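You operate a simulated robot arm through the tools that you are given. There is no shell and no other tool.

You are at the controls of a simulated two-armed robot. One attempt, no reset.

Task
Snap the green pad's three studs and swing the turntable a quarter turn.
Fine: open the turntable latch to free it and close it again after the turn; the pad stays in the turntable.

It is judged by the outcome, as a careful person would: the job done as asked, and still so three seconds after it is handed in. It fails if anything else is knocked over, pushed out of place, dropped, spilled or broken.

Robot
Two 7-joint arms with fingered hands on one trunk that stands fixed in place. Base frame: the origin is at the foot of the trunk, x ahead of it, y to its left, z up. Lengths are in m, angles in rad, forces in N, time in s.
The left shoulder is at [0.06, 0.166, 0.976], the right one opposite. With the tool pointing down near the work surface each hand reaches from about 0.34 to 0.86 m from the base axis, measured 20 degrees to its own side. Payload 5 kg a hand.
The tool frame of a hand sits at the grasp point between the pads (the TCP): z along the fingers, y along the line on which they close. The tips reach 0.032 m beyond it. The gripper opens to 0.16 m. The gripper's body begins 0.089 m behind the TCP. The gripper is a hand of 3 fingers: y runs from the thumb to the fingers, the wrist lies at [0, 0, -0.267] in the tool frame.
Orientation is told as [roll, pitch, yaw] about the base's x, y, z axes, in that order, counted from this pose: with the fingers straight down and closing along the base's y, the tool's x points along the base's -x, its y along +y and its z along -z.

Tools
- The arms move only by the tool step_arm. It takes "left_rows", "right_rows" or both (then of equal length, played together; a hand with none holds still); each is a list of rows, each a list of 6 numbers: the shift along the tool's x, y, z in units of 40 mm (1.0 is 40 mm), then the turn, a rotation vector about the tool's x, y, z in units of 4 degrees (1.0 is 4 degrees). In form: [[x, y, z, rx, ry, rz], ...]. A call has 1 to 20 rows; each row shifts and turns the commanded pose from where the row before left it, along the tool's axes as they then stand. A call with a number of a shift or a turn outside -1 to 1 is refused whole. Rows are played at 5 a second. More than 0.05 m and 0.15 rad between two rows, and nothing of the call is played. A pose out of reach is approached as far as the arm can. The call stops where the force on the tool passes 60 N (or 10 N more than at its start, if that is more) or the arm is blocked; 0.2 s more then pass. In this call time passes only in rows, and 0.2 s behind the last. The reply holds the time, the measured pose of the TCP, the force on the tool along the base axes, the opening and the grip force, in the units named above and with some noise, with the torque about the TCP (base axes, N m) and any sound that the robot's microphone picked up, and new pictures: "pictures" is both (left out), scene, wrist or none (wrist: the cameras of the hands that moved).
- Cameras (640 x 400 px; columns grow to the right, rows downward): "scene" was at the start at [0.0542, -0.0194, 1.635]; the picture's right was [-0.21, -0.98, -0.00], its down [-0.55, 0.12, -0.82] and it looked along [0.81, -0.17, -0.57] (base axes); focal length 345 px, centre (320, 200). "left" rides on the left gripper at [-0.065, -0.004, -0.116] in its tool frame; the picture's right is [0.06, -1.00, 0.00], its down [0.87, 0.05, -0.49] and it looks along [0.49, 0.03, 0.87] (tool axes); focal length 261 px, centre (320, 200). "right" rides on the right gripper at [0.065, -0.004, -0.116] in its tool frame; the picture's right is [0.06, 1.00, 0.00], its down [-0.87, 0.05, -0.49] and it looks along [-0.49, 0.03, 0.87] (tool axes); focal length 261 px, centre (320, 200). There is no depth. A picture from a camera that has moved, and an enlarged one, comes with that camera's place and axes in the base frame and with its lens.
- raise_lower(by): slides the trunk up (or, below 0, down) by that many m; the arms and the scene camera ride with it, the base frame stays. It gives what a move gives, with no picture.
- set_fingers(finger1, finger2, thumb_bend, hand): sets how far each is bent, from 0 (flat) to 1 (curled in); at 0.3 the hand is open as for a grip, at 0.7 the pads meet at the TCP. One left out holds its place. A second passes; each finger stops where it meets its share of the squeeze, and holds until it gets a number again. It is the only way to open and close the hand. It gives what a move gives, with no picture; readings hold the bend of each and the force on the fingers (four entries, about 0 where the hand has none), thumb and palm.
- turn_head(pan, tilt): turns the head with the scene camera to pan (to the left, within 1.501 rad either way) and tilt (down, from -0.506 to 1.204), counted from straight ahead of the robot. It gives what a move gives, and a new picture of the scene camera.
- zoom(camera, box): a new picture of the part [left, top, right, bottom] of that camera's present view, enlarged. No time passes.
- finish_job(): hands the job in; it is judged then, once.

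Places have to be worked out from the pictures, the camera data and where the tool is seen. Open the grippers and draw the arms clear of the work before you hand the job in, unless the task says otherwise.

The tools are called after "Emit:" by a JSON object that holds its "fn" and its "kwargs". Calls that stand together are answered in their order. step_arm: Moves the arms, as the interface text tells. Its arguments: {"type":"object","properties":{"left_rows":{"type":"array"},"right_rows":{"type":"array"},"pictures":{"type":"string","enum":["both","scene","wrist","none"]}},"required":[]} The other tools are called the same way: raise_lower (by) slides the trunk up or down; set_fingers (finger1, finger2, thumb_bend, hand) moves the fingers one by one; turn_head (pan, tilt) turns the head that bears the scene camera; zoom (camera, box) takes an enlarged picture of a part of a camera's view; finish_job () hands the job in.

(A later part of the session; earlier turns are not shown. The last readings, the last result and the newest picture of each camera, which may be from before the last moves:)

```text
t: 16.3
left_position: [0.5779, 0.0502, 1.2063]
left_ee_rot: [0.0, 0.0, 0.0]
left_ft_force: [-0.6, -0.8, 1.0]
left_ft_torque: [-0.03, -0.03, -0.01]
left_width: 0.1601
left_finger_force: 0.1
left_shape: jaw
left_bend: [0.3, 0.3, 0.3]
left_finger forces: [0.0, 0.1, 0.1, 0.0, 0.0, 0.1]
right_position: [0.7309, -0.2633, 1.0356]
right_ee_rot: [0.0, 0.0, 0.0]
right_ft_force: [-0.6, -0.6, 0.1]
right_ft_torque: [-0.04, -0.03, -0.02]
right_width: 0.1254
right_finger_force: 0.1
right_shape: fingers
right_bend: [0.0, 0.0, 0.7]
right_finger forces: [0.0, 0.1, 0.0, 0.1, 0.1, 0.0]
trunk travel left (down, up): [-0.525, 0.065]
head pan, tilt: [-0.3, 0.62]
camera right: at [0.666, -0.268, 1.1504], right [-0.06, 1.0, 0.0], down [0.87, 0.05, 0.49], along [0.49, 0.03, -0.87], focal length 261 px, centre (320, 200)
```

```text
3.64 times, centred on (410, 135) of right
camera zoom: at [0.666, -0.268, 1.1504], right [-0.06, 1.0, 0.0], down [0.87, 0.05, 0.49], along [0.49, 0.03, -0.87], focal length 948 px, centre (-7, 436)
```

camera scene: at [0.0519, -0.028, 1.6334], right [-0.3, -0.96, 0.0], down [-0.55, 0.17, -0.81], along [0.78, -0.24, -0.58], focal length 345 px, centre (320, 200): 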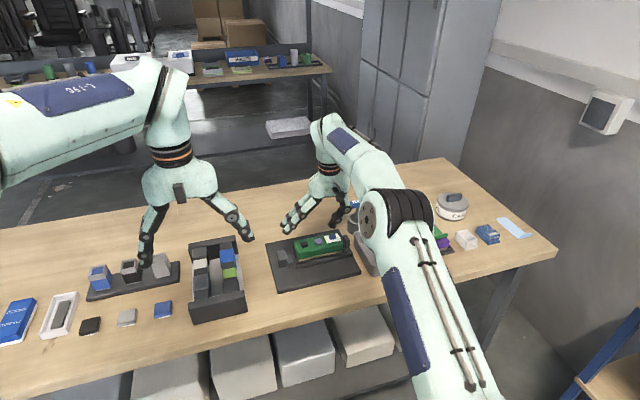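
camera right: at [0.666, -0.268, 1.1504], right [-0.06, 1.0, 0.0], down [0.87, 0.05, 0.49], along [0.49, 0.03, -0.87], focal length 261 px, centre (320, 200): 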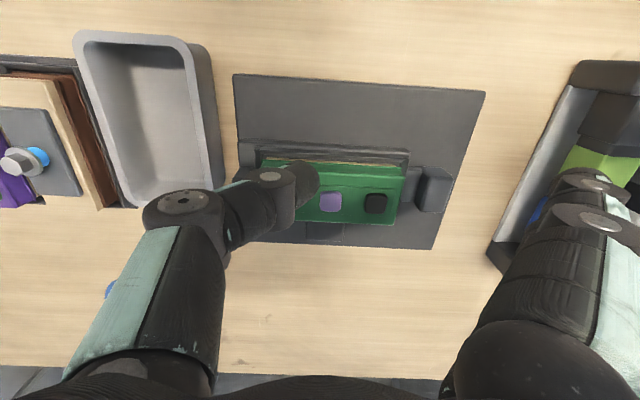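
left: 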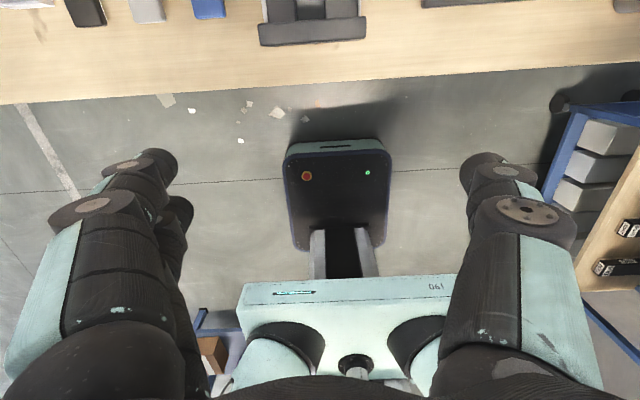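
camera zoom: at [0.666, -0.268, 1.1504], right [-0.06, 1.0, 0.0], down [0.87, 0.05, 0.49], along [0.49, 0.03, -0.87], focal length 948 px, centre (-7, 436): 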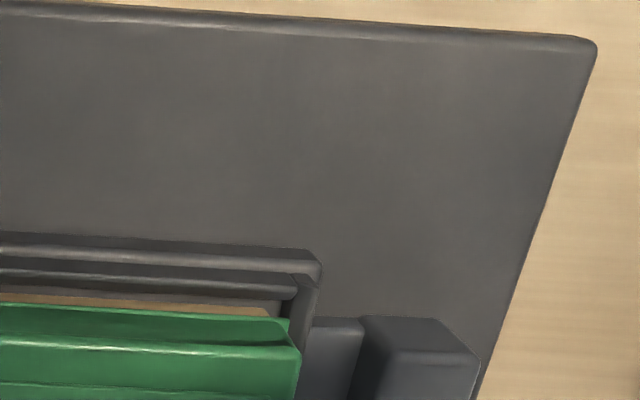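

The latch block spans x 0.768–0.804, y -0.150 to -0.125, top z≈0.913, and its tongue top is about 0.888. The frame wall is at y≈-0.169 with its top at z≈0.893. I set the two fingers to 0.5 so the thumb can drop into the gap behind the block, and move above it.

Emit:
{"fn": "set_fingers", "kwargs": {"hand": "right", "finger1": 0.5, "finger2": 0.5, "thumb_bend": 0.7}}

Emit:
{"fn": "step_arm", "kwargs": {"right_rows": [[-0.3, 0.75, 0.1, 0, 0, 0], [-0.35, 0.75, 0.2, 0, 0, 0], [-0.35, 0.75, 0.2, 0, 0, 0], [-0.37, 0.65, 0.2, 0, 0, 0]]}}

Emit:
{"fn": "zoom", "kwargs": {"camera": "scene", "box": [255, 200, 335, 280]}}

```text
t: 17.3
left_position: [0.5776, 0.0499, 1.2058]
left_ee_rot: [0.002, 0.001, -0.001]
left_ft_force: [-0.8, -0.2, -0.7]
left_ft_torque: [0.0, -0.02, 0.01]
left_width: 0.16
left_finger_force: 0.1
left_shape: jaw
left_bend: [0.3, 0.3, 0.3]
left_finger forces: [0.1, 0.0, 0.1, 0.0, 0.0, 0.0]
right_position: [0.7314, -0.2631, 1.0352]
right_ee_rot: [0.0, -0.001, -0.001]
right_ft_force: [0.2, 0.4, 0.1]
right_ft_torque: [-0.01, -0.04, -0.01]
right_width: 0.0497
right_finger_force: 0.2
right_shape: fingers
right_bend: [0.5, 0.5, 0.7]
right_finger forces: [0.0, 0.1, 0.0, 0.0, 0.0, 0.0]
trunk travel left (down, up): [-0.525, 0.065]
head pan, tilt: [-0.3, 0.62]
```

```text
t: 18.3
left_position: [0.578, 0.0516, 1.205]
left_ee_rot: [0.0, 0.0, 0.0]
left_ft_force: [0.1, 0.2, 0.7]
left_ft_torque: [-0.01, 0.04, 0.02]
left_width: 0.16
left_finger_force: 0.1
left_shape: jaw
left_bend: [0.3, 0.3, 0.3]
left_finger forces: [0.0, 0.0, 0.1, 0.0, 0.0, 0.1]
right_position: [0.7861, -0.1476, 1.0076]
right_ee_rot: [0.002, 0.0, -0.003]
right_ft_force: [-0.5, -0.2, 0.2]
right_ft_torque: [-0.05, 0.0, -0.01]
right_width: 0.0496
right_finger_force: 0.1
right_shape: fingers
right_bend: [0.5, 0.5, 0.7]
right_finger forces: [0.0, 0.0, 0.1, 0.0, 0.1, 0.0]
trunk travel left (down, up): [-0.525, 0.065]
head pan, tilt: [-0.3, 0.62]
camera scene: at [0.0523, -0.0263, 1.6335], right [-0.3, -0.96, 0.0], down [-0.56, 0.17, -0.81], along [0.78, -0.24, -0.58], focal length 345 px, centre (320, 200)
camera right: at [0.7223, -0.1507, 1.1223], right [-0.06, 1.0, 0.0], down [0.87, 0.05, 0.49], along [0.49, 0.03, -0.87], focal length 261 px, centre (320, 200)
```

scene: 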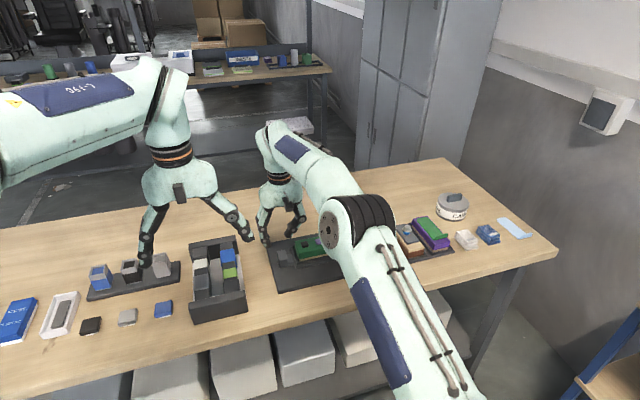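
right: 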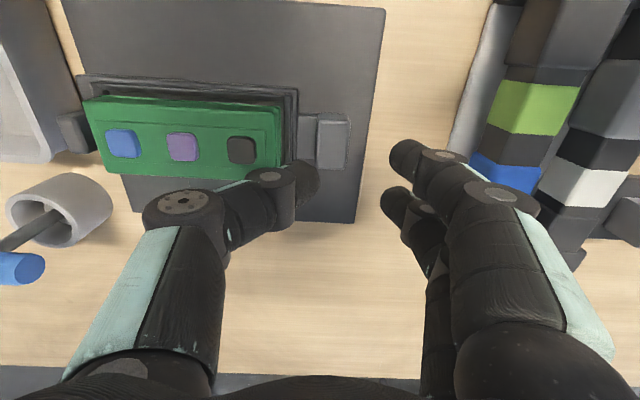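

```text
5.00 times, centred on (295, 240) of scene
camera zoom: at [0.0523, -0.0263, 1.6335], right [-0.3, -0.96, 0.0], down [-0.56, 0.17, -0.81], along [0.78, -0.24, -0.58], focal length 1727 px, centre (445, 0)
```

zoom: 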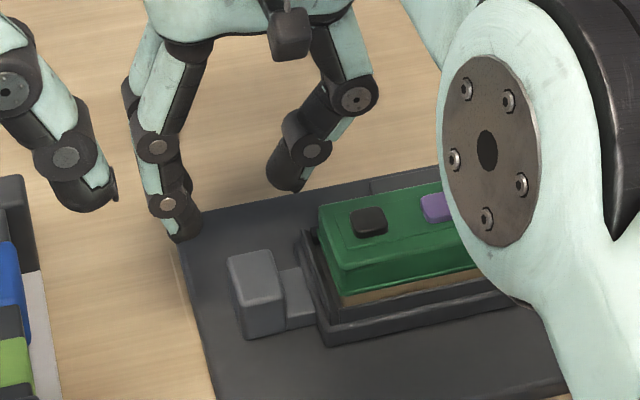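

The thumb is lined up over the gap (tip y≈-0.159) and the fingers are outside the block, 7 mm lower than the thumb. I descend most of the way and check.

Emit:
{"fn": "step_arm", "kwargs": {"right_rows": [[0, 0, 0.6, 0, 0, 0], [0, 0, 0.6, 0, 0, 0]], "pictures": "wrist"}}

Emit:
{"fn": "zoom", "kwargs": {"camera": "scene", "box": [255, 210, 335, 280]}}

Emit:
{"fn": "zoom", "kwargs": {"camera": "right", "box": [220, 80, 440, 220]}}

```text
t: 18.9
left_position: [0.5784, 0.0508, 1.2062]
left_ee_rot: [0.0, 0.0, -0.001]
left_ft_force: [0.3, -0.3, -0.6]
left_ft_torque: [0.01, 0.0, -0.02]
left_width: 0.1599
left_finger_force: 0.1
left_shape: jaw
left_bend: [0.3, 0.3, 0.3]
left_finger forces: [0.0, 0.0, 0.0, 0.0, 0.0, 0.0]
right_position: [0.7877, -0.1482, 0.9605]
right_ee_rot: [-0.002, 0.0, -0.001]
right_ft_force: [-0.7, 0.2, -0.1]
right_ft_torque: [0.03, -0.01, -0.01]
right_width: 0.0494
right_finger_force: 0.1
right_shape: fingers
right_bend: [0.5, 0.5, 0.7]
right_finger forces: [0.0, 0.0, 0.0, 0.0, 0.1, 0.0]
trunk travel left (down, up): [-0.525, 0.065]
head pan, tilt: [-0.3, 0.62]
camera right: at [0.7225, -0.152, 1.0755], right [-0.06, 1.0, 0.0], down [0.87, 0.05, 0.49], along [0.49, 0.03, -0.87], focal length 261 px, centre (320, 200)
```

right: 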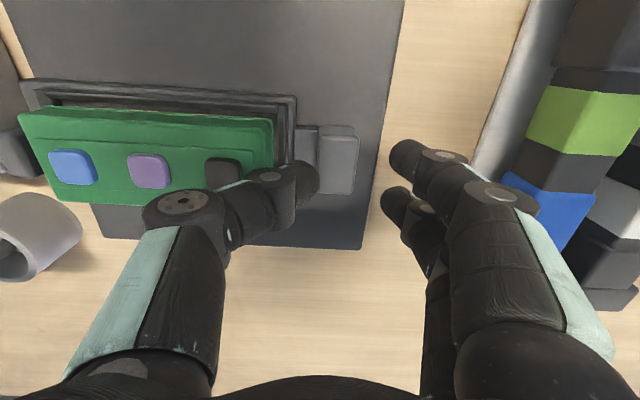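

```text
5.71 times, centred on (295, 245) of scene
camera zoom: at [0.0518, -0.0272, 1.6335], right [-0.3, -0.96, 0.0], down [-0.55, 0.17, -0.81], along [0.78, -0.24, -0.58], focal length 1974 px, centre (463, -57)
```

zoom: 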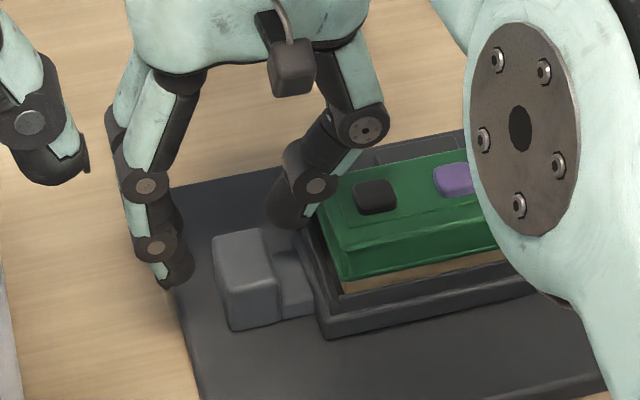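

```text
2.86 times, centred on (330, 150) of right
camera zoom: at [0.7225, -0.152, 1.0755], right [-0.06, 1.0, 0.0], down [0.87, 0.05, 0.49], along [0.49, 0.03, -0.87], focal length 745 px, centre (291, 343)
```

zoom: 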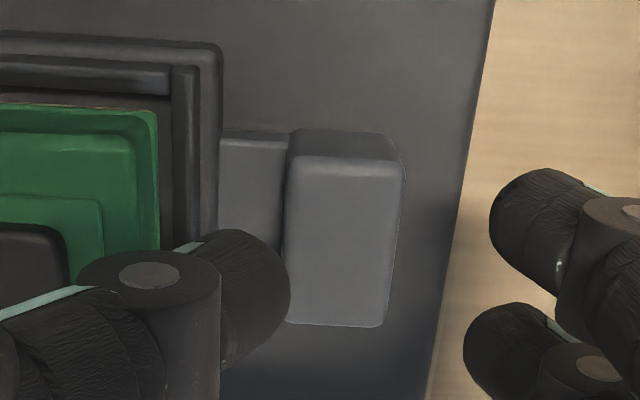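

The thumb's front edge is within a couple of millimetres of the block's edge. I shift 4 mm to -y and descend slowly so the tip ends near z 0.90.

Emit:
{"fn": "step_arm", "kwargs": {"right_rows": [[0, -0.1, 0.1, 0, 0, 0], [0, 0, 0.2, 0, 0, 0], [0, 0, 0.2, 0, 0, 0], [0, 0, 0.15, 0, 0, 0]], "pictures": "wrist"}}

Emit:
{"fn": "zoom", "kwargs": {"camera": "scene", "box": [255, 220, 335, 280]}}

Emit:
{"fn": "zoom", "kwargs": {"camera": "right", "box": [220, 80, 440, 220]}}

```text
t: 19.9
left_position: [0.5771, 0.0512, 1.2048]
left_ee_rot: [0.0, -0.003, -0.001]
left_ft_force: [0.1, 0.3, -0.1]
left_ft_torque: [0.02, -0.01, 0.03]
left_width: 0.1597
left_finger_force: 0.0
left_shape: jaw
left_bend: [0.3, 0.3, 0.3]
left_finger forces: [0.0, 0.1, 0.0, 0.1, 0.0, 0.0]
right_position: [0.7871, -0.1498, 0.9352]
right_ee_rot: [0.002, -0.004, 0.001]
right_ft_force: [-0.9, 3.0, 10.9]
right_ft_torque: [-0.35, 0.02, -0.04]
right_width: 0.0459
right_finger_force: 5.5
right_shape: fingers
right_bend: [0.5, 0.5, 0.72]
right_finger forces: [0.1, 0.1, 0.0, 0.1, 11.5, 0.0]
trunk travel left (down, up): [-0.525, 0.065]
head pan, tilt: [-0.3, 0.62]
camera right: at [0.7216, -0.1538, 1.0503], right [-0.06, 1.0, 0.0], down [0.87, 0.05, 0.49], along [0.49, 0.03, -0.87], focal length 261 px, centre (320, 200)
```

right: 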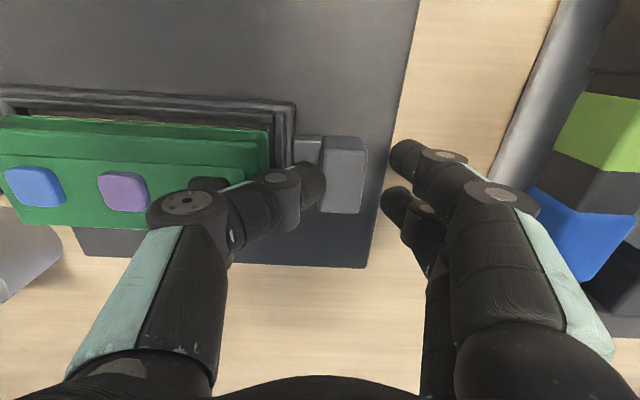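

```text
6.67 times, centred on (295, 250) of scene
camera zoom: at [0.0506, -0.0263, 1.6338], right [-0.3, -0.96, 0.0], down [-0.55, 0.17, -0.81], along [0.78, -0.24, -0.58], focal length 2303 px, centre (487, -133)
```

zoom: 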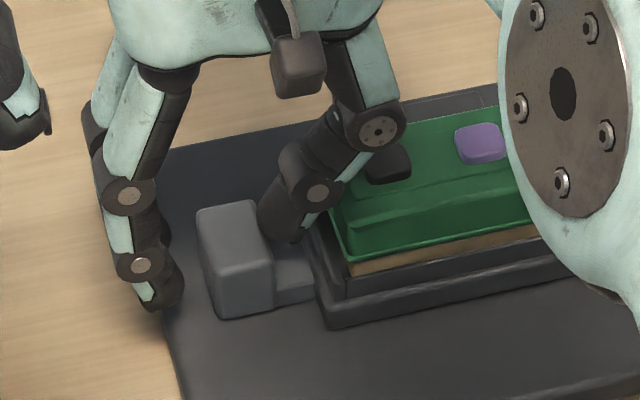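

```text
2.86 times, centred on (330, 150) of right
camera zoom: at [0.7216, -0.1538, 1.0503], right [-0.06, 1.0, 0.0], down [0.87, 0.05, 0.49], along [0.49, 0.03, -0.87], focal length 745 px, centre (291, 343)
```

zoom: 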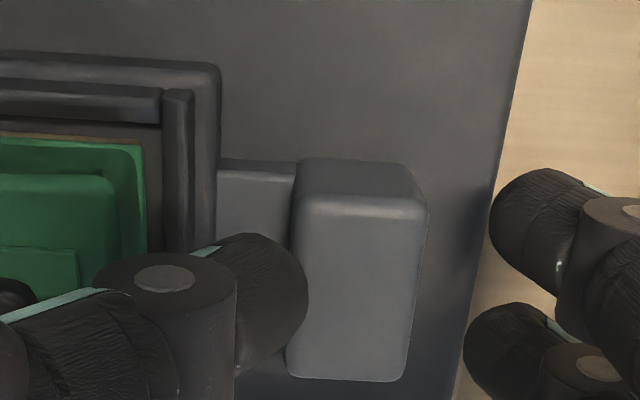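

The thumb at 0.7 leans too much for this gap (about 16 mm) and rests on the frame wall with 11 N. I lift straight up, then straighten the thumb to 0.5, where its tip link is nearly upright, and try again.

Emit:
{"fn": "step_arm", "kwargs": {"right_rows": [[0, 0, -0.4, 0, 0, 0], [0, 0, -0.6, 0, 0, 0], [0, 0, -0.6, 0, 0, 0], [0, 0.5, 0, 0, 0, 0], [0, 0.5, 0, 0, 0, 0]], "pictures": "none"}}

Emit:
{"fn": "set_fingers", "kwargs": {"hand": "right", "finger1": 0.6, "finger2": 0.6, "thumb_bend": 0.5}}

Emit:
{"fn": "zoom", "kwargs": {"camera": "scene", "box": [255, 200, 335, 280]}}

Emit:
{"fn": "zoom", "kwargs": {"camera": "right", "box": [120, 20, 440, 220]}}

```text
t: 21.1
left_position: [0.5777, 0.0515, 1.2067]
left_ee_rot: [0.002, 0.0, 0.001]
left_ft_force: [-0.1, -0.5, 0.0]
left_ft_torque: [-0.03, 0.0, -0.01]
left_width: 0.1597
left_finger_force: 0.0
left_shape: jaw
left_bend: [0.3, 0.3, 0.3]
left_finger forces: [0.0, 0.0, 0.0, 0.1, 0.1, 0.1]
right_position: [0.7877, -0.1127, 0.9971]
right_ee_rot: [0.0, 0.0, 0.0]
right_ft_force: [0.8, -0.3, 0.6]
right_ft_torque: [-0.01, -0.02, 0.01]
right_width: 0.0493
right_finger_force: 0.0
right_shape: fingers
right_bend: [0.5, 0.5, 0.7]
right_finger forces: [0.1, 0.0, 0.0, 0.0, 0.1, 0.0]
trunk travel left (down, up): [-0.525, 0.065]
head pan, tilt: [-0.3, 0.62]
```

```text
t: 22.1
left_position: [0.5779, 0.0508, 1.2057]
left_ee_rot: [-0.001, -0.001, -0.001]
left_ft_force: [-0.4, -0.7, 1.0]
left_ft_torque: [-0.02, -0.04, -0.02]
left_width: 0.16
left_finger_force: 0.0
left_shape: jaw
left_bend: [0.3, 0.3, 0.3]
left_finger forces: [0.0, 0.1, 0.0, 0.1, 0.0, 0.0]
right_position: [0.7885, -0.1119, 0.9966]
right_ee_rot: [0.0, 0.002, 0.001]
right_ft_force: [-0.4, -0.8, -0.3]
right_ft_torque: [-0.01, 0.03, -0.03]
right_width: 0.0672
right_finger_force: 0.1
right_shape: fingers
right_bend: [0.6, 0.6, 0.5]
right_finger forces: [0.1, 0.0, 0.0, 0.0, 0.0, 0.1]
trunk travel left (down, up): [-0.525, 0.065]
head pan, tilt: [-0.3, 0.62]
```

```text
5.00 times, centred on (295, 240) of scene
camera zoom: at [0.0517, -0.027, 1.6335], right [-0.3, -0.96, 0.0], down [-0.55, 0.17, -0.81], along [0.78, -0.24, -0.58], focal length 1727 px, centre (445, 0)
```

zoom: 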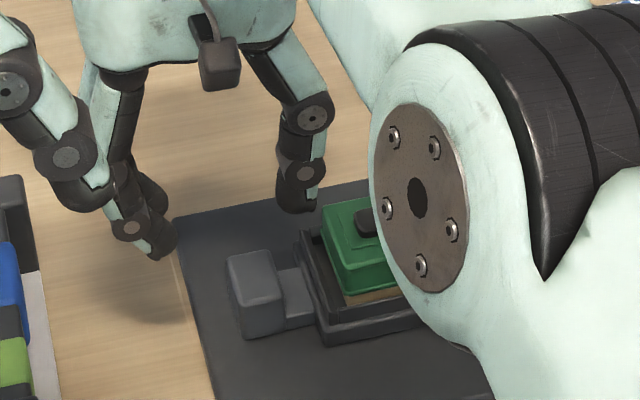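

```text
2.00 times, centred on (280, 120) of right
camera zoom: at [0.7224, -0.1165, 1.1119], right [-0.06, 1.0, 0.0], down [0.87, 0.05, 0.49], along [0.49, 0.03, -0.87], focal length 521 px, centre (400, 360)
```

zoom: 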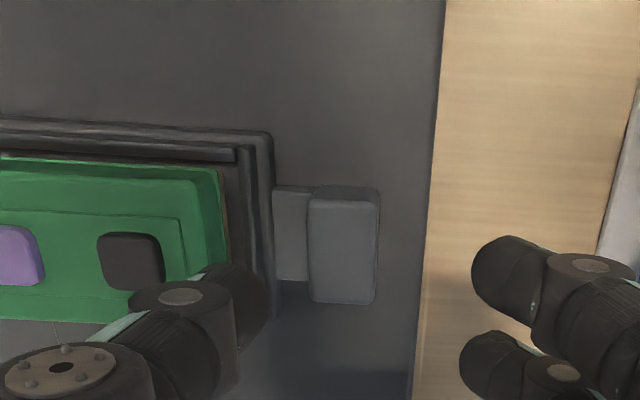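

The thumb is visually about 20 mm thick, too thick for the 16 mm gap, so I'll grip the block on its ±x faces instead with the hand yawed -90°. I lift 3 cm, rotate, and move the left arm 12 cm away to +y for room.

Emit:
{"fn": "step_arm", "kwargs": {"right_rows": [[0, 0, -0.4, 0, 0, 0.5], [0, 0, -0.4, 0, 0, 1], [0, 0, 0, 0, 0, 1], [0, 0, 0, 0, 0, 1], [0, 0, 0, 0, 0, 1], [0, 0, 0, 0, 0, 1], [0, 0, 0, 0, 0, 1], [0, 0, 0, 0, 0, 1], [0, 0, 0, 0, 0, 1], [0, 0, 0, 0, 0, 1]], "left_rows": [[0, 0.4, 0, 0, 0, 0], [0, 0.4, 0, 0, 0, 0], [0, 0.4, 0, 0, 0, 0], [0, 0.4, 0, 0, 0, 0], [0, 0.4, 0, 0, 0, 0], [0, 0.4, 0, 0, 0, 0], [0, 0.4, 0, 0, 0, 0], [0, 0.2, 0, 0, 0, 0], [0, 0, 0, 0, 0, 0], [0, 0, 0, 0, 0, 0]]}}

```text
t: 24.3
left_position: [0.5788, 0.1704, 1.2056]
left_ee_rot: [-0.001, 0.0, 0.001]
left_ft_force: [0.1, 1.3, 1.1]
left_ft_torque: [0.01, -0.03, -0.01]
left_width: 0.1598
left_finger_force: 0.0
left_shape: jaw
left_bend: [0.3, 0.3, 0.3]
left_finger forces: [0.0, 0.0, 0.1, 0.1, 0.0, 0.0]
right_position: [0.7866, -0.1109, 1.0296]
right_ee_rot: [0.001, 0.001, -0.665]
right_ft_force: [-1.4, -0.2, 0.6]
right_ft_torque: [0.01, -0.03, -0.01]
right_width: 0.0674
right_finger_force: 0.0
right_shape: fingers
right_bend: [0.6, 0.6, 0.5]
right_finger forces: [0.0, 0.0, 0.0, 0.0, 0.1, 0.0]
trunk travel left (down, up): [-0.525, 0.065]
head pan, tilt: [-0.3, 0.62]
camera scene: at [0.0516, -0.0269, 1.6335], right [-0.3, -0.96, 0.0], down [-0.55, 0.17, -0.81], along [0.78, -0.24, -0.58], focal length 345 px, centre (320, 200)
camera right: at [0.7331, -0.0743, 1.1449], right [0.57, 0.82, 0.0], down [0.72, -0.49, 0.49], along [0.41, -0.28, -0.87], focal length 261 px, centre (320, 200)
camera left: at [0.643, 0.1662, 1.3214], right [-0.06, -1.0, 0.0], down [-0.87, 0.05, 0.49], along [-0.49, 0.03, -0.87], focal length 261 px, centre (320, 200)
```

scene: 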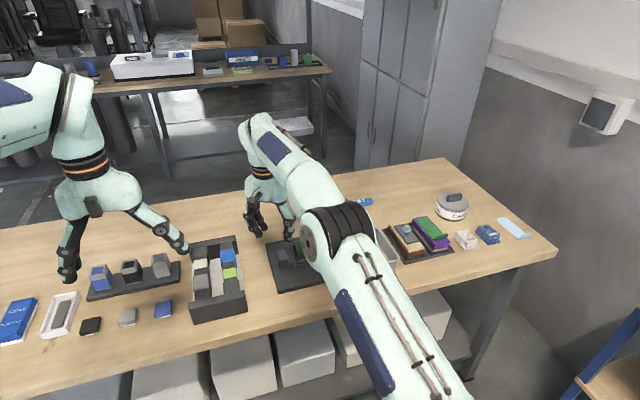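
right: 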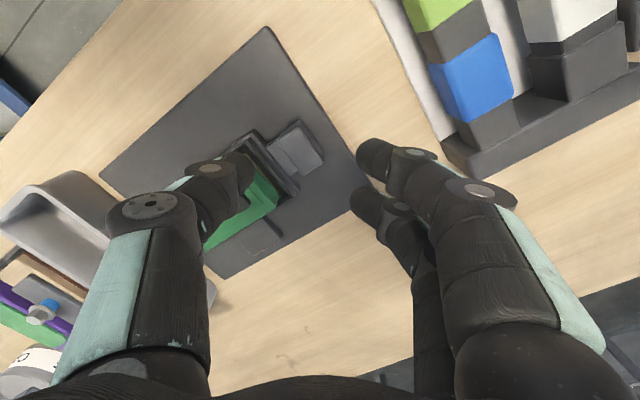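
left: 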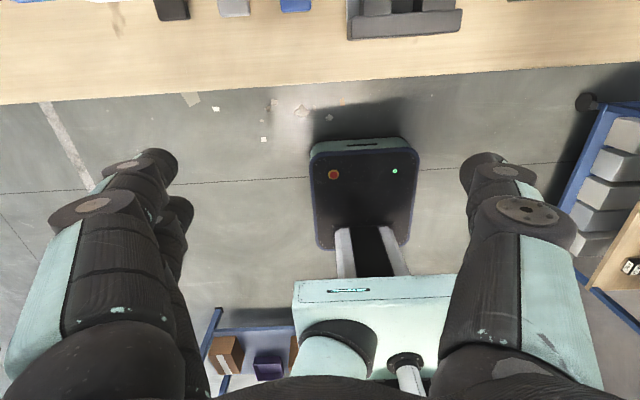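

The rotation works. I finish turning to yaw -90°.

Emit:
{"fn": "step_arm", "kwargs": {"right_rows": [[0, 0, 0, 0, 0, 1], [0, 0, 0, 0, 0, 1], [0, 0, 0, 0, 0, 1], [0, 0, 0, 0, 0, 1], [0, 0, 0, 0, 0, 1], [0, 0, 0, 0, 0, 1], [0, 0, 0, 0, 0, 1], [0, 0, 0, 0, 0, 1], [0, 0, 0, 0, 0, 1], [0, 0, 0, 0, 0, 1], [0, 0, 0, 0, 0, 1], [0, 0, 0, 0, 0, 1], [0, 0, 0, 0, 0, 1]]}}

Emit:
{"fn": "zoom", "kwargs": {"camera": "scene", "box": [255, 200, 335, 280]}}

```text
t: 27.1
left_position: [0.5777, 0.1698, 1.2048]
left_ee_rot: [0.001, 0.001, -0.001]
left_ft_force: [-0.1, -0.4, -0.7]
left_ft_torque: [0.03, -0.01, 0.0]
left_width: 0.1597
left_finger_force: 0.0
left_shape: jaw
left_bend: [0.3, 0.3, 0.3]
left_finger forces: [0.0, 0.0, 0.0, 0.0, 0.0, 0.0]
right_position: [0.787, -0.1108, 1.0288]
right_ee_rot: [0.0, 0.001, -1.572]
right_ft_force: [0.7, -0.1, -0.1]
right_ft_torque: [-0.02, 0.02, 0.01]
right_width: 0.0674
right_finger_force: 0.1
right_shape: fingers
right_bend: [0.6, 0.6, 0.5]
right_finger forces: [0.1, 0.0, 0.1, 0.1, 0.0, 0.0]
trunk travel left (down, up): [-0.525, 0.065]
head pan, tilt: [-0.3, 0.62]
camera scene: at [0.0517, -0.0269, 1.6335], right [-0.3, -0.96, 0.0], down [-0.55, 0.17, -0.81], along [0.78, -0.24, -0.58], focal length 345 px, centre (320, 200)
camera right: at [0.7833, -0.0458, 1.1447], right [1.0, 0.06, 0.0], down [0.05, -0.87, 0.49], along [0.03, -0.49, -0.87], focal length 261 px, centre (320, 200)
```

scene: 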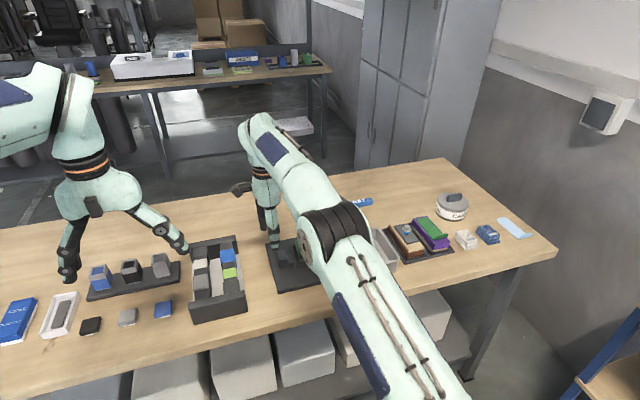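
right: 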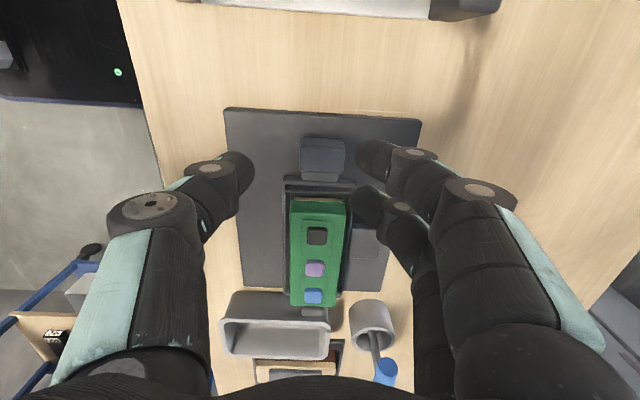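

```text
5.00 times, centred on (295, 240) of scene
camera zoom: at [0.0517, -0.0269, 1.6335], right [-0.3, -0.96, 0.0], down [-0.55, 0.17, -0.81], along [0.78, -0.24, -0.58], focal length 1727 px, centre (445, 0)
```

zoom: 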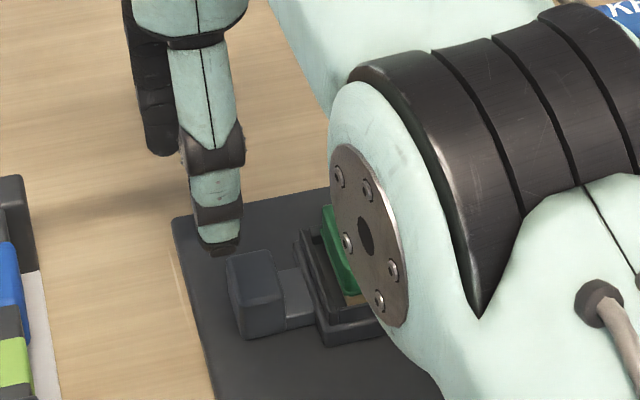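

The wrist view now shows the latch block between thumb (-x side) and fingers (+x side). I set all digits to 0.5, shift over the block centre (y≈-0.136) and descend partway.

Emit:
{"fn": "set_fingers", "kwargs": {"hand": "right", "finger1": 0.5, "finger2": 0.5, "thumb_bend": 0.5}}

Emit:
{"fn": "step_arm", "kwargs": {"right_rows": [[-0.32, 0, 0, 0, 0, 0], [-0.3, 0, 0.3, 0, 0, 0], [0, 0, 0.7, 0, 0, 0]]}}

Emit:
{"fn": "zoom", "kwargs": {"camera": "right", "box": [200, 80, 440, 230]}}

Emit:
{"fn": "zoom", "kwargs": {"camera": "scene", "box": [255, 210, 335, 280]}}

```text
t: 28.1
left_position: [0.5781, 0.1703, 1.2051]
left_ee_rot: [0.001, 0.0, -0.001]
left_ft_force: [-0.2, -0.4, 0.7]
left_ft_torque: [0.02, 0.0, 0.01]
left_width: 0.16
left_finger_force: 0.1
left_shape: jaw
left_bend: [0.3, 0.3, 0.3]
left_finger forces: [0.0, 0.0, 0.0, 0.1, 0.0, 0.0]
right_position: [0.7851, -0.1112, 1.0287]
right_ee_rot: [-0.001, -0.001, -1.57]
right_ft_force: [-0.5, -0.9, -0.5]
right_ft_torque: [0.01, -0.02, 0.01]
right_width: 0.0864
right_finger_force: 0.1
right_shape: fingers
right_bend: [0.5, 0.5, 0.5]
right_finger forces: [0.0, 0.0, 0.0, 0.1, 0.0, 0.0]
trunk travel left (down, up): [-0.525, 0.065]
head pan, tilt: [-0.3, 0.62]
```

```text
t: 28.9
left_position: [0.5777, 0.1686, 1.2049]
left_ee_rot: [0.003, 0.0, 0.001]
left_ft_force: [0.0, -0.2, -0.1]
left_ft_torque: [0.01, 0.0, 0.01]
left_width: 0.1598
left_finger_force: 0.1
left_shape: jaw
left_bend: [0.3, 0.3, 0.3]
left_finger forces: [0.1, 0.0, 0.0, 0.0, 0.1, 0.0]
right_position: [0.7842, -0.1374, 0.9901]
right_ee_rot: [0.0, 0.0, -1.571]
right_ft_force: [0.4, -0.5, -0.4]
right_ft_torque: [0.0, -0.03, 0.02]
right_width: 0.0868
right_finger_force: 0.0
right_shape: fingers
right_bend: [0.5, 0.5, 0.5]
right_finger forces: [0.0, 0.0, 0.1, 0.0, 0.0, 0.1]
trunk travel left (down, up): [-0.525, 0.065]
head pan, tilt: [-0.3, 0.62]
camera scene: at [0.0521, -0.027, 1.6335], right [-0.3, -0.96, 0.0], down [-0.56, 0.17, -0.81], along [0.78, -0.24, -0.58], focal length 345 px, centre (320, 200)
camera right: at [0.7825, -0.0713, 1.1045], right [1.0, 0.06, 0.0], down [0.05, -0.87, 0.49], along [0.03, -0.49, -0.87], focal length 261 px, centre (320, 200)
```

scene: 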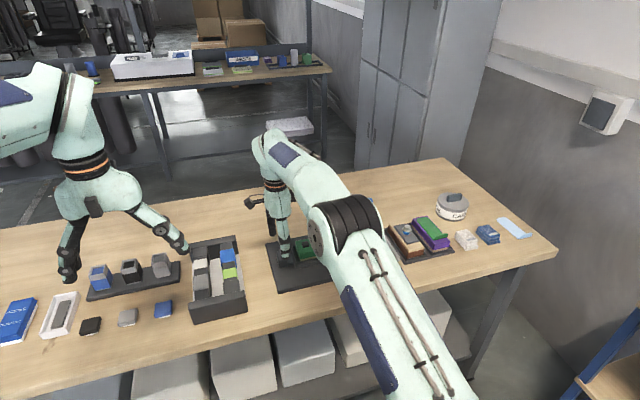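
right: 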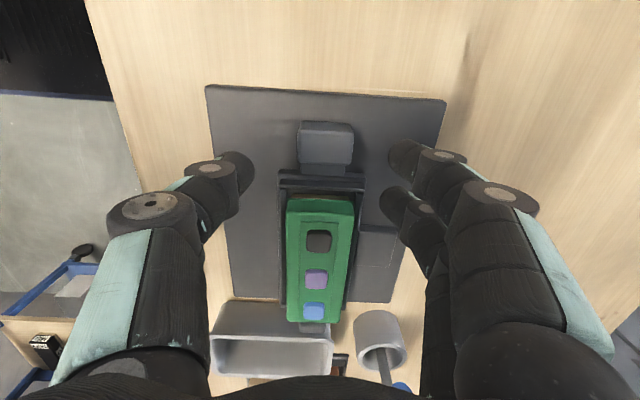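

```text
2.67 times, centred on (320, 155) of right
camera zoom: at [0.7825, -0.0713, 1.1045], right [1.0, 0.06, 0.0], down [0.05, -0.87, 0.49], along [0.03, -0.49, -0.87], focal length 695 px, centre (320, 320)
```

zoom: 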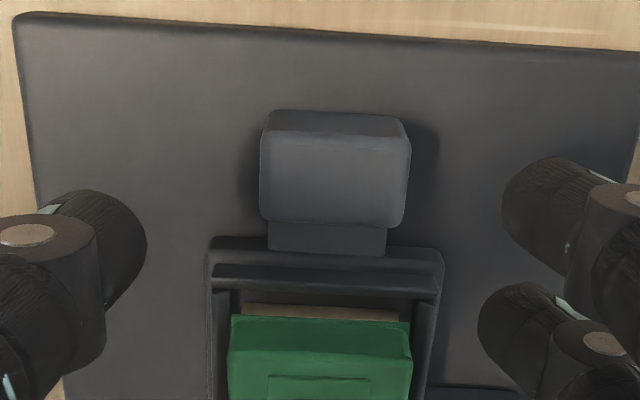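

```text
5.71 times, centred on (295, 245) of scene
camera zoom: at [0.0521, -0.027, 1.6335], right [-0.3, -0.96, 0.0], down [-0.56, 0.17, -0.81], along [0.78, -0.24, -0.58], focal length 1974 px, centre (463, -57)
```

zoom: 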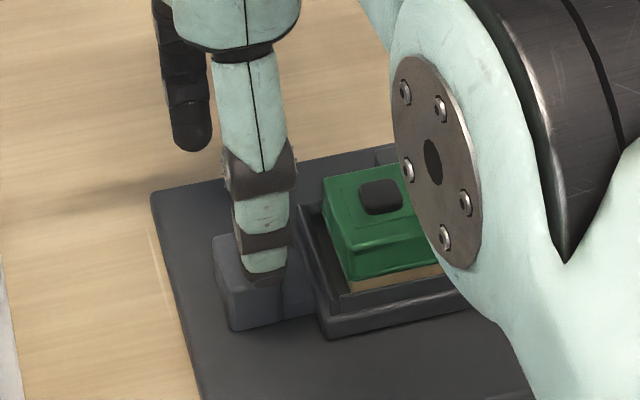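

Thumb and fingers straddle the block; the block centre is about 4 mm farther in +x than the hand centre. I correct that and descend to bring the tips near z 0.895.

Emit:
{"fn": "step_arm", "kwargs": {"right_rows": [[0.05, 0.1, 0.4, 0, 0, 0], [0, 0, 0.4, 0, 0, 0], [0, 0, 0.3, 0, 0, 0], [0, 0, 0.25, 0, 0, 0]], "pictures": "wrist"}}

Emit:
{"fn": "zoom", "kwargs": {"camera": "right", "box": [200, 80, 440, 230]}}

Emit:
{"fn": "zoom", "kwargs": {"camera": "scene", "box": [255, 210, 335, 280]}}

```text
t: 29.9
left_position: [0.5781, 0.1698, 1.2054]
left_ee_rot: [0.0, -0.001, -0.001]
left_ft_force: [0.3, 0.3, 0.2]
left_ft_torque: [0.0, 0.02, 0.0]
left_width: 0.1597
left_finger_force: 0.1
left_shape: jaw
left_bend: [0.3, 0.3, 0.3]
left_finger forces: [0.0, 0.1, 0.0, 0.1, 0.1, 0.0]
right_position: [0.7894, -0.1338, 0.9343]
right_ee_rot: [0.001, 0.0, -1.571]
right_ft_force: [0.6, 0.4, 0.1]
right_ft_torque: [0.05, -0.02, 0.04]
right_width: 0.0866
right_finger_force: 0.2
right_shape: fingers
right_bend: [0.5, 0.5, 0.5]
right_finger forces: [0.0, 0.1, 0.0, 0.0, 0.0, 0.1]
trunk travel left (down, up): [-0.525, 0.065]
head pan, tilt: [-0.3, 0.62]
camera right: at [0.7861, -0.07, 1.0504], right [1.0, 0.06, 0.0], down [0.05, -0.87, 0.49], along [0.03, -0.49, -0.87], focal length 261 px, centre (320, 200)
```

right: 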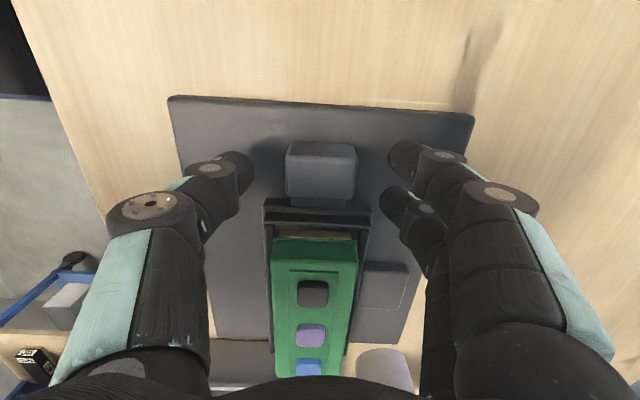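

```text
2.67 times, centred on (320, 155) of right
camera zoom: at [0.7861, -0.07, 1.0504], right [1.0, 0.06, 0.0], down [0.05, -0.87, 0.49], along [0.03, -0.49, -0.87], focal length 695 px, centre (320, 320)
```

zoom: 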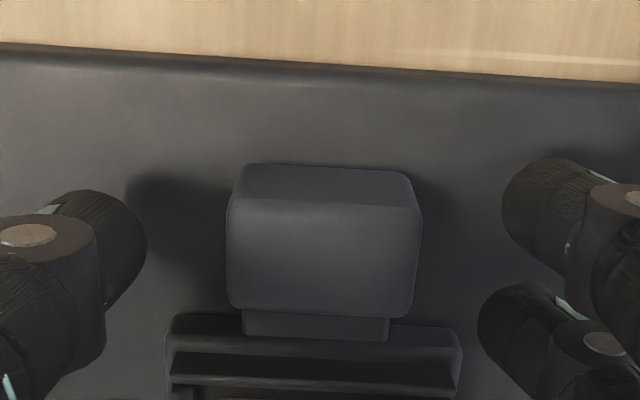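

```text
5.71 times, centred on (295, 245) of scene
camera zoom: at [0.0517, -0.027, 1.6335], right [-0.3, -0.96, 0.0], down [-0.55, 0.17, -0.81], along [0.78, -0.24, -0.58], focal length 1974 px, centre (463, -57)
```

zoom: 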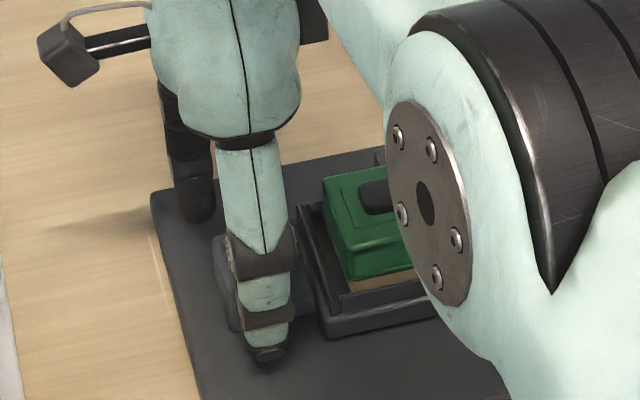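

The block sits centred between the digits. I close on it.

Emit:
{"fn": "set_fingers", "kwargs": {"hand": "right", "finger1": 0.68, "finger2": 0.68, "thumb_bend": 0.68}}

Emit:
{"fn": "zoom", "kwargs": {"camera": "right", "box": [200, 80, 440, 230]}}

Emit:
{"fn": "zoom", "kwargs": {"camera": "scene", "box": [255, 210, 335, 280]}}

```text
t: 30.9
left_position: [0.5787, 0.1693, 1.2052]
left_ee_rot: [0.001, -0.002, 0.001]
left_ft_force: [-0.9, -0.4, 0.1]
left_ft_torque: [0.01, 0.02, 0.01]
left_width: 0.1598
left_finger_force: 0.0
left_shape: jaw
left_bend: [0.3, 0.3, 0.3]
left_finger forces: [0.0, 0.0, 0.1, 0.1, 0.0, 0.1]
right_position: [0.7901, -0.135, 0.9348]
right_ee_rot: [-0.002, 0.001, -1.57]
right_ft_force: [2.9, 0.3, -4.3]
right_ft_torque: [0.02, -0.03, 0.04]
right_width: 0.0476
right_finger_force: 14.3
right_shape: fingers
right_bend: [0.61, 0.6, 0.63]
right_finger forces: [8.0, 8.0, 0.1, 0.0, 13.5, 0.0]
trunk travel left (down, up): [-0.525, 0.065]
head pan, tilt: [-0.3, 0.62]
```

```text
2.67 times, centred on (320, 155) of right
camera zoom: at [0.7866, -0.0699, 1.0502], right [1.0, 0.06, 0.0], down [0.05, -0.87, 0.49], along [0.03, -0.49, -0.87], focal length 695 px, centre (320, 320)
```

zoom: 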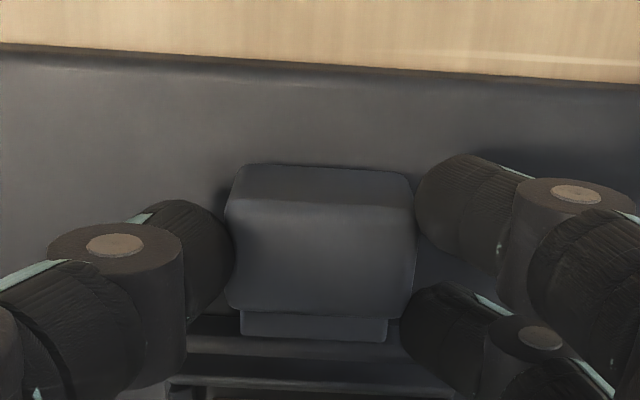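

```text
5.71 times, centred on (295, 245) of scene
camera zoom: at [0.0524, -0.027, 1.6334], right [-0.3, -0.96, 0.0], down [-0.56, 0.17, -0.81], along [0.78, -0.24, -0.58], focal length 1974 px, centre (463, -57)
```

zoom: 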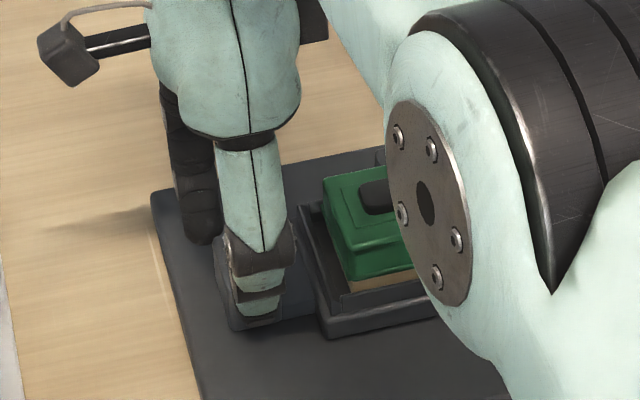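

The block is gripped with about 14 N. I slide it toward +y in small steps and watch the force.

Emit:
{"fn": "step_arm", "kwargs": {"right_rows": [[0.15, 0, 0, 0, 0, 0], [0.15, 0, 0, 0, 0, 0], [0.15, 0, 0, 0, 0, 0]], "pictures": "none"}}

Emit:
{"fn": "zoom", "kwargs": {"camera": "right", "box": [200, 80, 440, 230]}}

Emit:
{"fn": "zoom", "kwargs": {"camera": "scene", "box": [255, 210, 335, 280]}}

```text
t: 31.7
left_position: [0.5789, 0.17, 1.2051]
left_ee_rot: [0.001, 0.0, 0.002]
left_ft_force: [-0.6, -0.2, 0.1]
left_ft_torque: [0.01, 0.02, 0.03]
left_width: 0.1598
left_finger_force: 0.1
left_shape: jaw
left_bend: [0.3, 0.3, 0.3]
left_finger forces: [0.0, 0.0, 0.0, 0.1, 0.1, 0.1]
right_position: [0.7901, -0.1175, 0.9362]
right_ee_rot: [-0.002, -0.001, -1.569]
right_ft_force: [0.0, -1.2, -8.2]
right_ft_torque: [-0.04, 0.03, 0.02]
right_width: 0.0476
right_finger_force: 14.3
right_shape: fingers
right_bend: [0.61, 0.6, 0.63]
right_finger forces: [7.0, 7.3, 0.0, 0.1, 13.8, 0.0]
trunk travel left (down, up): [-0.525, 0.065]
head pan, tilt: [-0.3, 0.62]
```

```text
2.67 times, centred on (320, 155) of right
camera zoom: at [0.787, -0.0517, 1.0505], right [1.0, 0.06, 0.0], down [0.06, -0.87, 0.49], along [0.03, -0.49, -0.87], focal length 695 px, centre (320, 320)
```

zoom: 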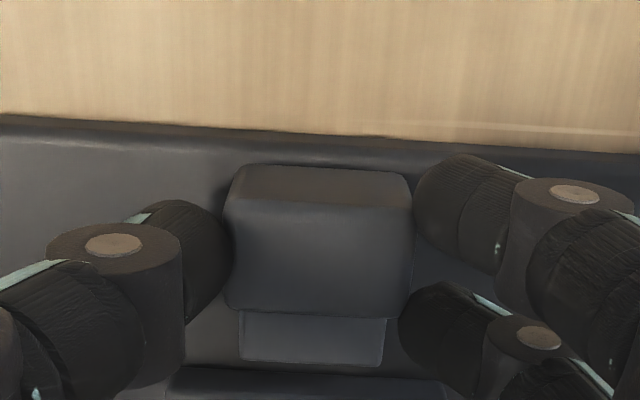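

```text
5.71 times, centred on (295, 245) of scene
camera zoom: at [0.0525, -0.0272, 1.6334], right [-0.3, -0.96, 0.0], down [-0.56, 0.17, -0.81], along [0.78, -0.24, -0.58], focal length 1974 px, centre (463, -57)
```

zoom: 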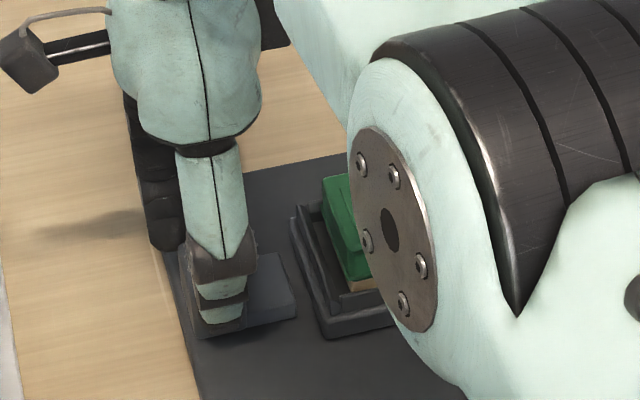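

The block and tongue slid 18 mm and the tongue end is now clear of the frame at y≈-0.157. A frame corner would sweep out to about there, so I pull a little farther if the slide allows.

Emit:
{"fn": "step_arm", "kwargs": {"right_rows": [[0.1, 0, 0, 0, 0, 0], [0.1, 0, 0, 0, 0, 0], [0.1, 0, 0, 0, 0, 0]], "pictures": "none"}}

Emit:
{"fn": "zoom", "kwargs": {"camera": "right", "box": [200, 80, 440, 230]}}

Emit:
{"fn": "zoom", "kwargs": {"camera": "scene", "box": [255, 210, 335, 280]}}

```text
t: 32.5
left_position: [0.5771, 0.1707, 1.2069]
left_ee_rot: [0.0, -0.003, 0.001]
left_ft_force: [-0.2, 0.7, -0.4]
left_ft_torque: [-0.01, 0.03, 0.02]
left_width: 0.1597
left_finger_force: 0.2
left_shape: jaw
left_bend: [0.3, 0.3, 0.3]
left_finger forces: [0.0, 0.1, 0.0, 0.0, 0.1, 0.0]
right_position: [0.7905, -0.1038, 0.9368]
right_ee_rot: [0.001, 0.001, -1.569]
right_ft_force: [-5.2, -13.9, 3.8]
right_ft_torque: [-0.41, 0.17, 0.21]
right_width: 0.0333
right_finger_force: 11.1
right_shape: fingers
right_bend: [0.68, 0.61, 0.64]
right_finger forces: [0.0, 8.3, 0.0, 0.1, 13.3, 0.1]
trunk travel left (down, up): [-0.525, 0.065]
head pan, tilt: [-0.3, 0.62]
```

```text
2.67 times, centred on (320, 155) of right
camera zoom: at [0.7867, -0.0391, 1.0528], right [1.0, 0.06, 0.0], down [0.05, -0.87, 0.49], along [0.03, -0.49, -0.87], focal length 695 px, centre (320, 320)
```

zoom: 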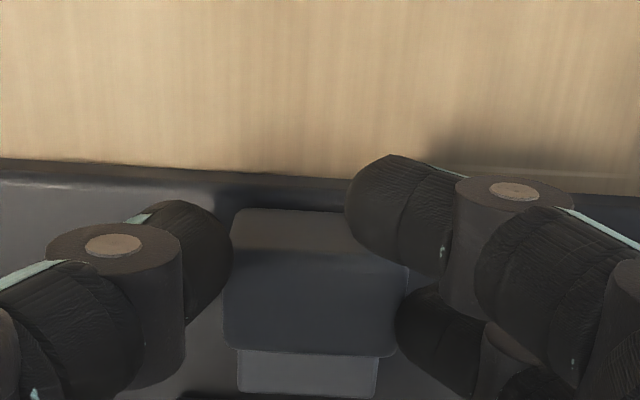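

```text
5.71 times, centred on (295, 245) of scene
camera zoom: at [0.0505, -0.028, 1.6337], right [-0.3, -0.96, 0.0], down [-0.55, 0.17, -0.81], along [0.78, -0.24, -0.58], focal length 1974 px, centre (463, -57)
```

zoom: 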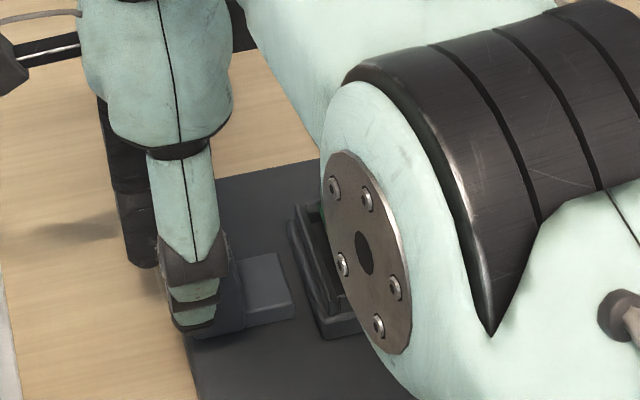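

The latch is at the end of its travel: the fingers slipped slightly at 14 N and the tongue end is near y≈-0.154. I open the digits and lift away.

Emit:
{"fn": "set_fingers", "kwargs": {"hand": "right", "finger1": 0.5, "finger2": 0.5, "thumb_bend": 0.5}}

Emit:
{"fn": "step_arm", "kwargs": {"right_rows": [[0, 0, -0.5, 0, 0, 0], [0, 0, -0.8, 0, 0, 0], [0, 0, -0.8, 0, 0, 0], [0, 0, -0.5, 0, 0, 0]]}}

Emit:
{"fn": "zoom", "kwargs": {"camera": "right", "box": [200, 80, 440, 230]}}

Emit:
{"fn": "zoom", "kwargs": {"camera": "scene", "box": [255, 210, 335, 280]}}

```text
t: 33.5
left_position: [0.5778, 0.1702, 1.2062]
left_ee_rot: [-0.002, 0.0, 0.002]
left_ft_force: [-0.5, -0.3, -0.3]
left_ft_torque: [0.03, -0.01, -0.02]
left_width: 0.16
left_finger_force: 0.0
left_shape: jaw
left_bend: [0.3, 0.3, 0.3]
left_finger forces: [0.1, 0.0, 0.0, 0.0, 0.0, 0.0]
right_position: [0.7919, -0.1044, 0.9366]
right_ee_rot: [0.0, 0.001, -1.571]
right_ft_force: [0.5, 0.7, 0.1]
right_ft_torque: [-0.06, 0.0, -0.02]
right_width: 0.0868
right_finger_force: 0.0
right_shape: fingers
right_bend: [0.5, 0.5, 0.5]
right_finger forces: [0.0, 0.0, 0.0, 0.0, 0.1, 0.0]
trunk travel left (down, up): [-0.525, 0.065]
head pan, tilt: [-0.3, 0.62]
```

```text
t: 34.5
left_position: [0.5786, 0.1697, 1.2052]
left_ee_rot: [0.0, -0.001, -0.001]
left_ft_force: [-0.6, 0.5, 0.2]
left_ft_torque: [0.0, 0.06, 0.01]
left_width: 0.1599
left_finger_force: 0.0
left_shape: jaw
left_bend: [0.3, 0.3, 0.3]
left_finger forces: [0.0, 0.0, 0.1, 0.0, 0.0, 0.1]
right_position: [0.7903, -0.1032, 1.0382]
right_ee_rot: [0.0, 0.001, -1.57]
right_ft_force: [0.8, 0.6, 0.2]
right_ft_torque: [-0.01, -0.01, -0.03]
right_width: 0.0866
right_finger_force: 0.0
right_shape: fingers
right_bend: [0.5, 0.5, 0.5]
right_finger forces: [0.0, 0.0, 0.0, 0.0, 0.0, 0.0]
trunk travel left (down, up): [-0.525, 0.065]
head pan, tilt: [-0.3, 0.62]
camera scene: at [0.0522, -0.0271, 1.6334], right [-0.3, -0.96, 0.0], down [-0.56, 0.17, -0.81], along [0.78, -0.24, -0.58], focal length 345 px, centre (320, 200)
camera right: at [0.787, -0.0388, 1.1539], right [1.0, 0.06, 0.0], down [0.05, -0.87, 0.49], along [0.03, -0.49, -0.87], focal length 261 px, centre (320, 200)
```

scene: 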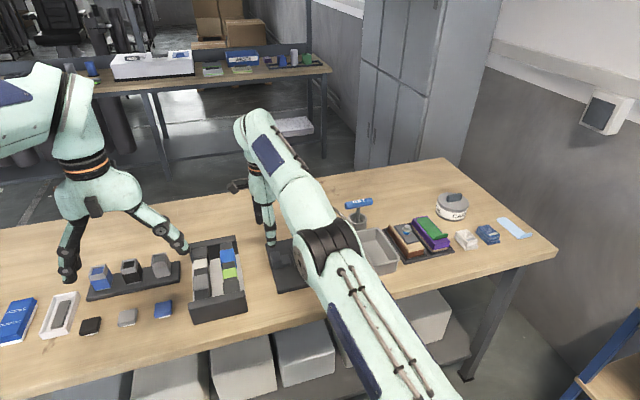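
right: 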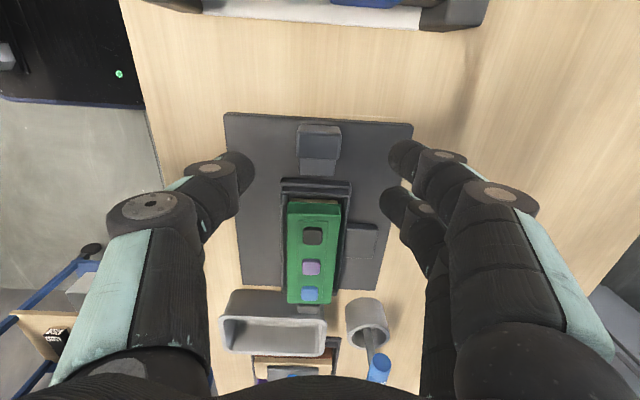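

```text
2.67 times, centred on (320, 155) of right
camera zoom: at [0.787, -0.0388, 1.1539], right [1.0, 0.06, 0.0], down [0.05, -0.87, 0.49], along [0.03, -0.49, -0.87], focal length 695 px, centre (320, 320)
```

zoom: 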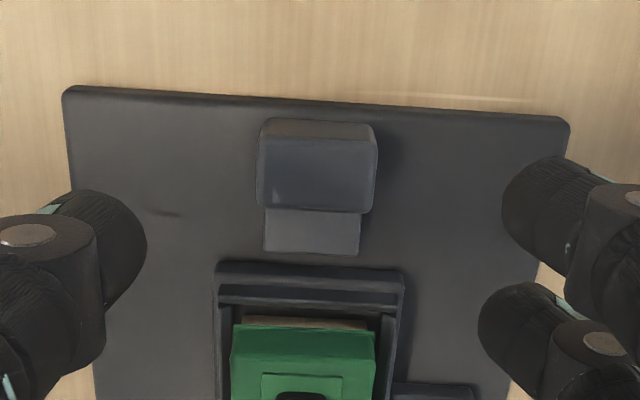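

```text
5.71 times, centred on (295, 245) of scene
camera zoom: at [0.0522, -0.0271, 1.6334], right [-0.3, -0.96, 0.0], down [-0.56, 0.17, -0.81], along [0.78, -0.24, -0.58], focal length 1974 px, centre (463, -57)
```

zoom: 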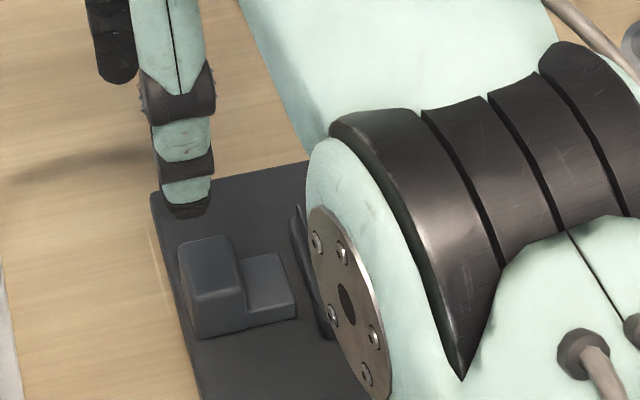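

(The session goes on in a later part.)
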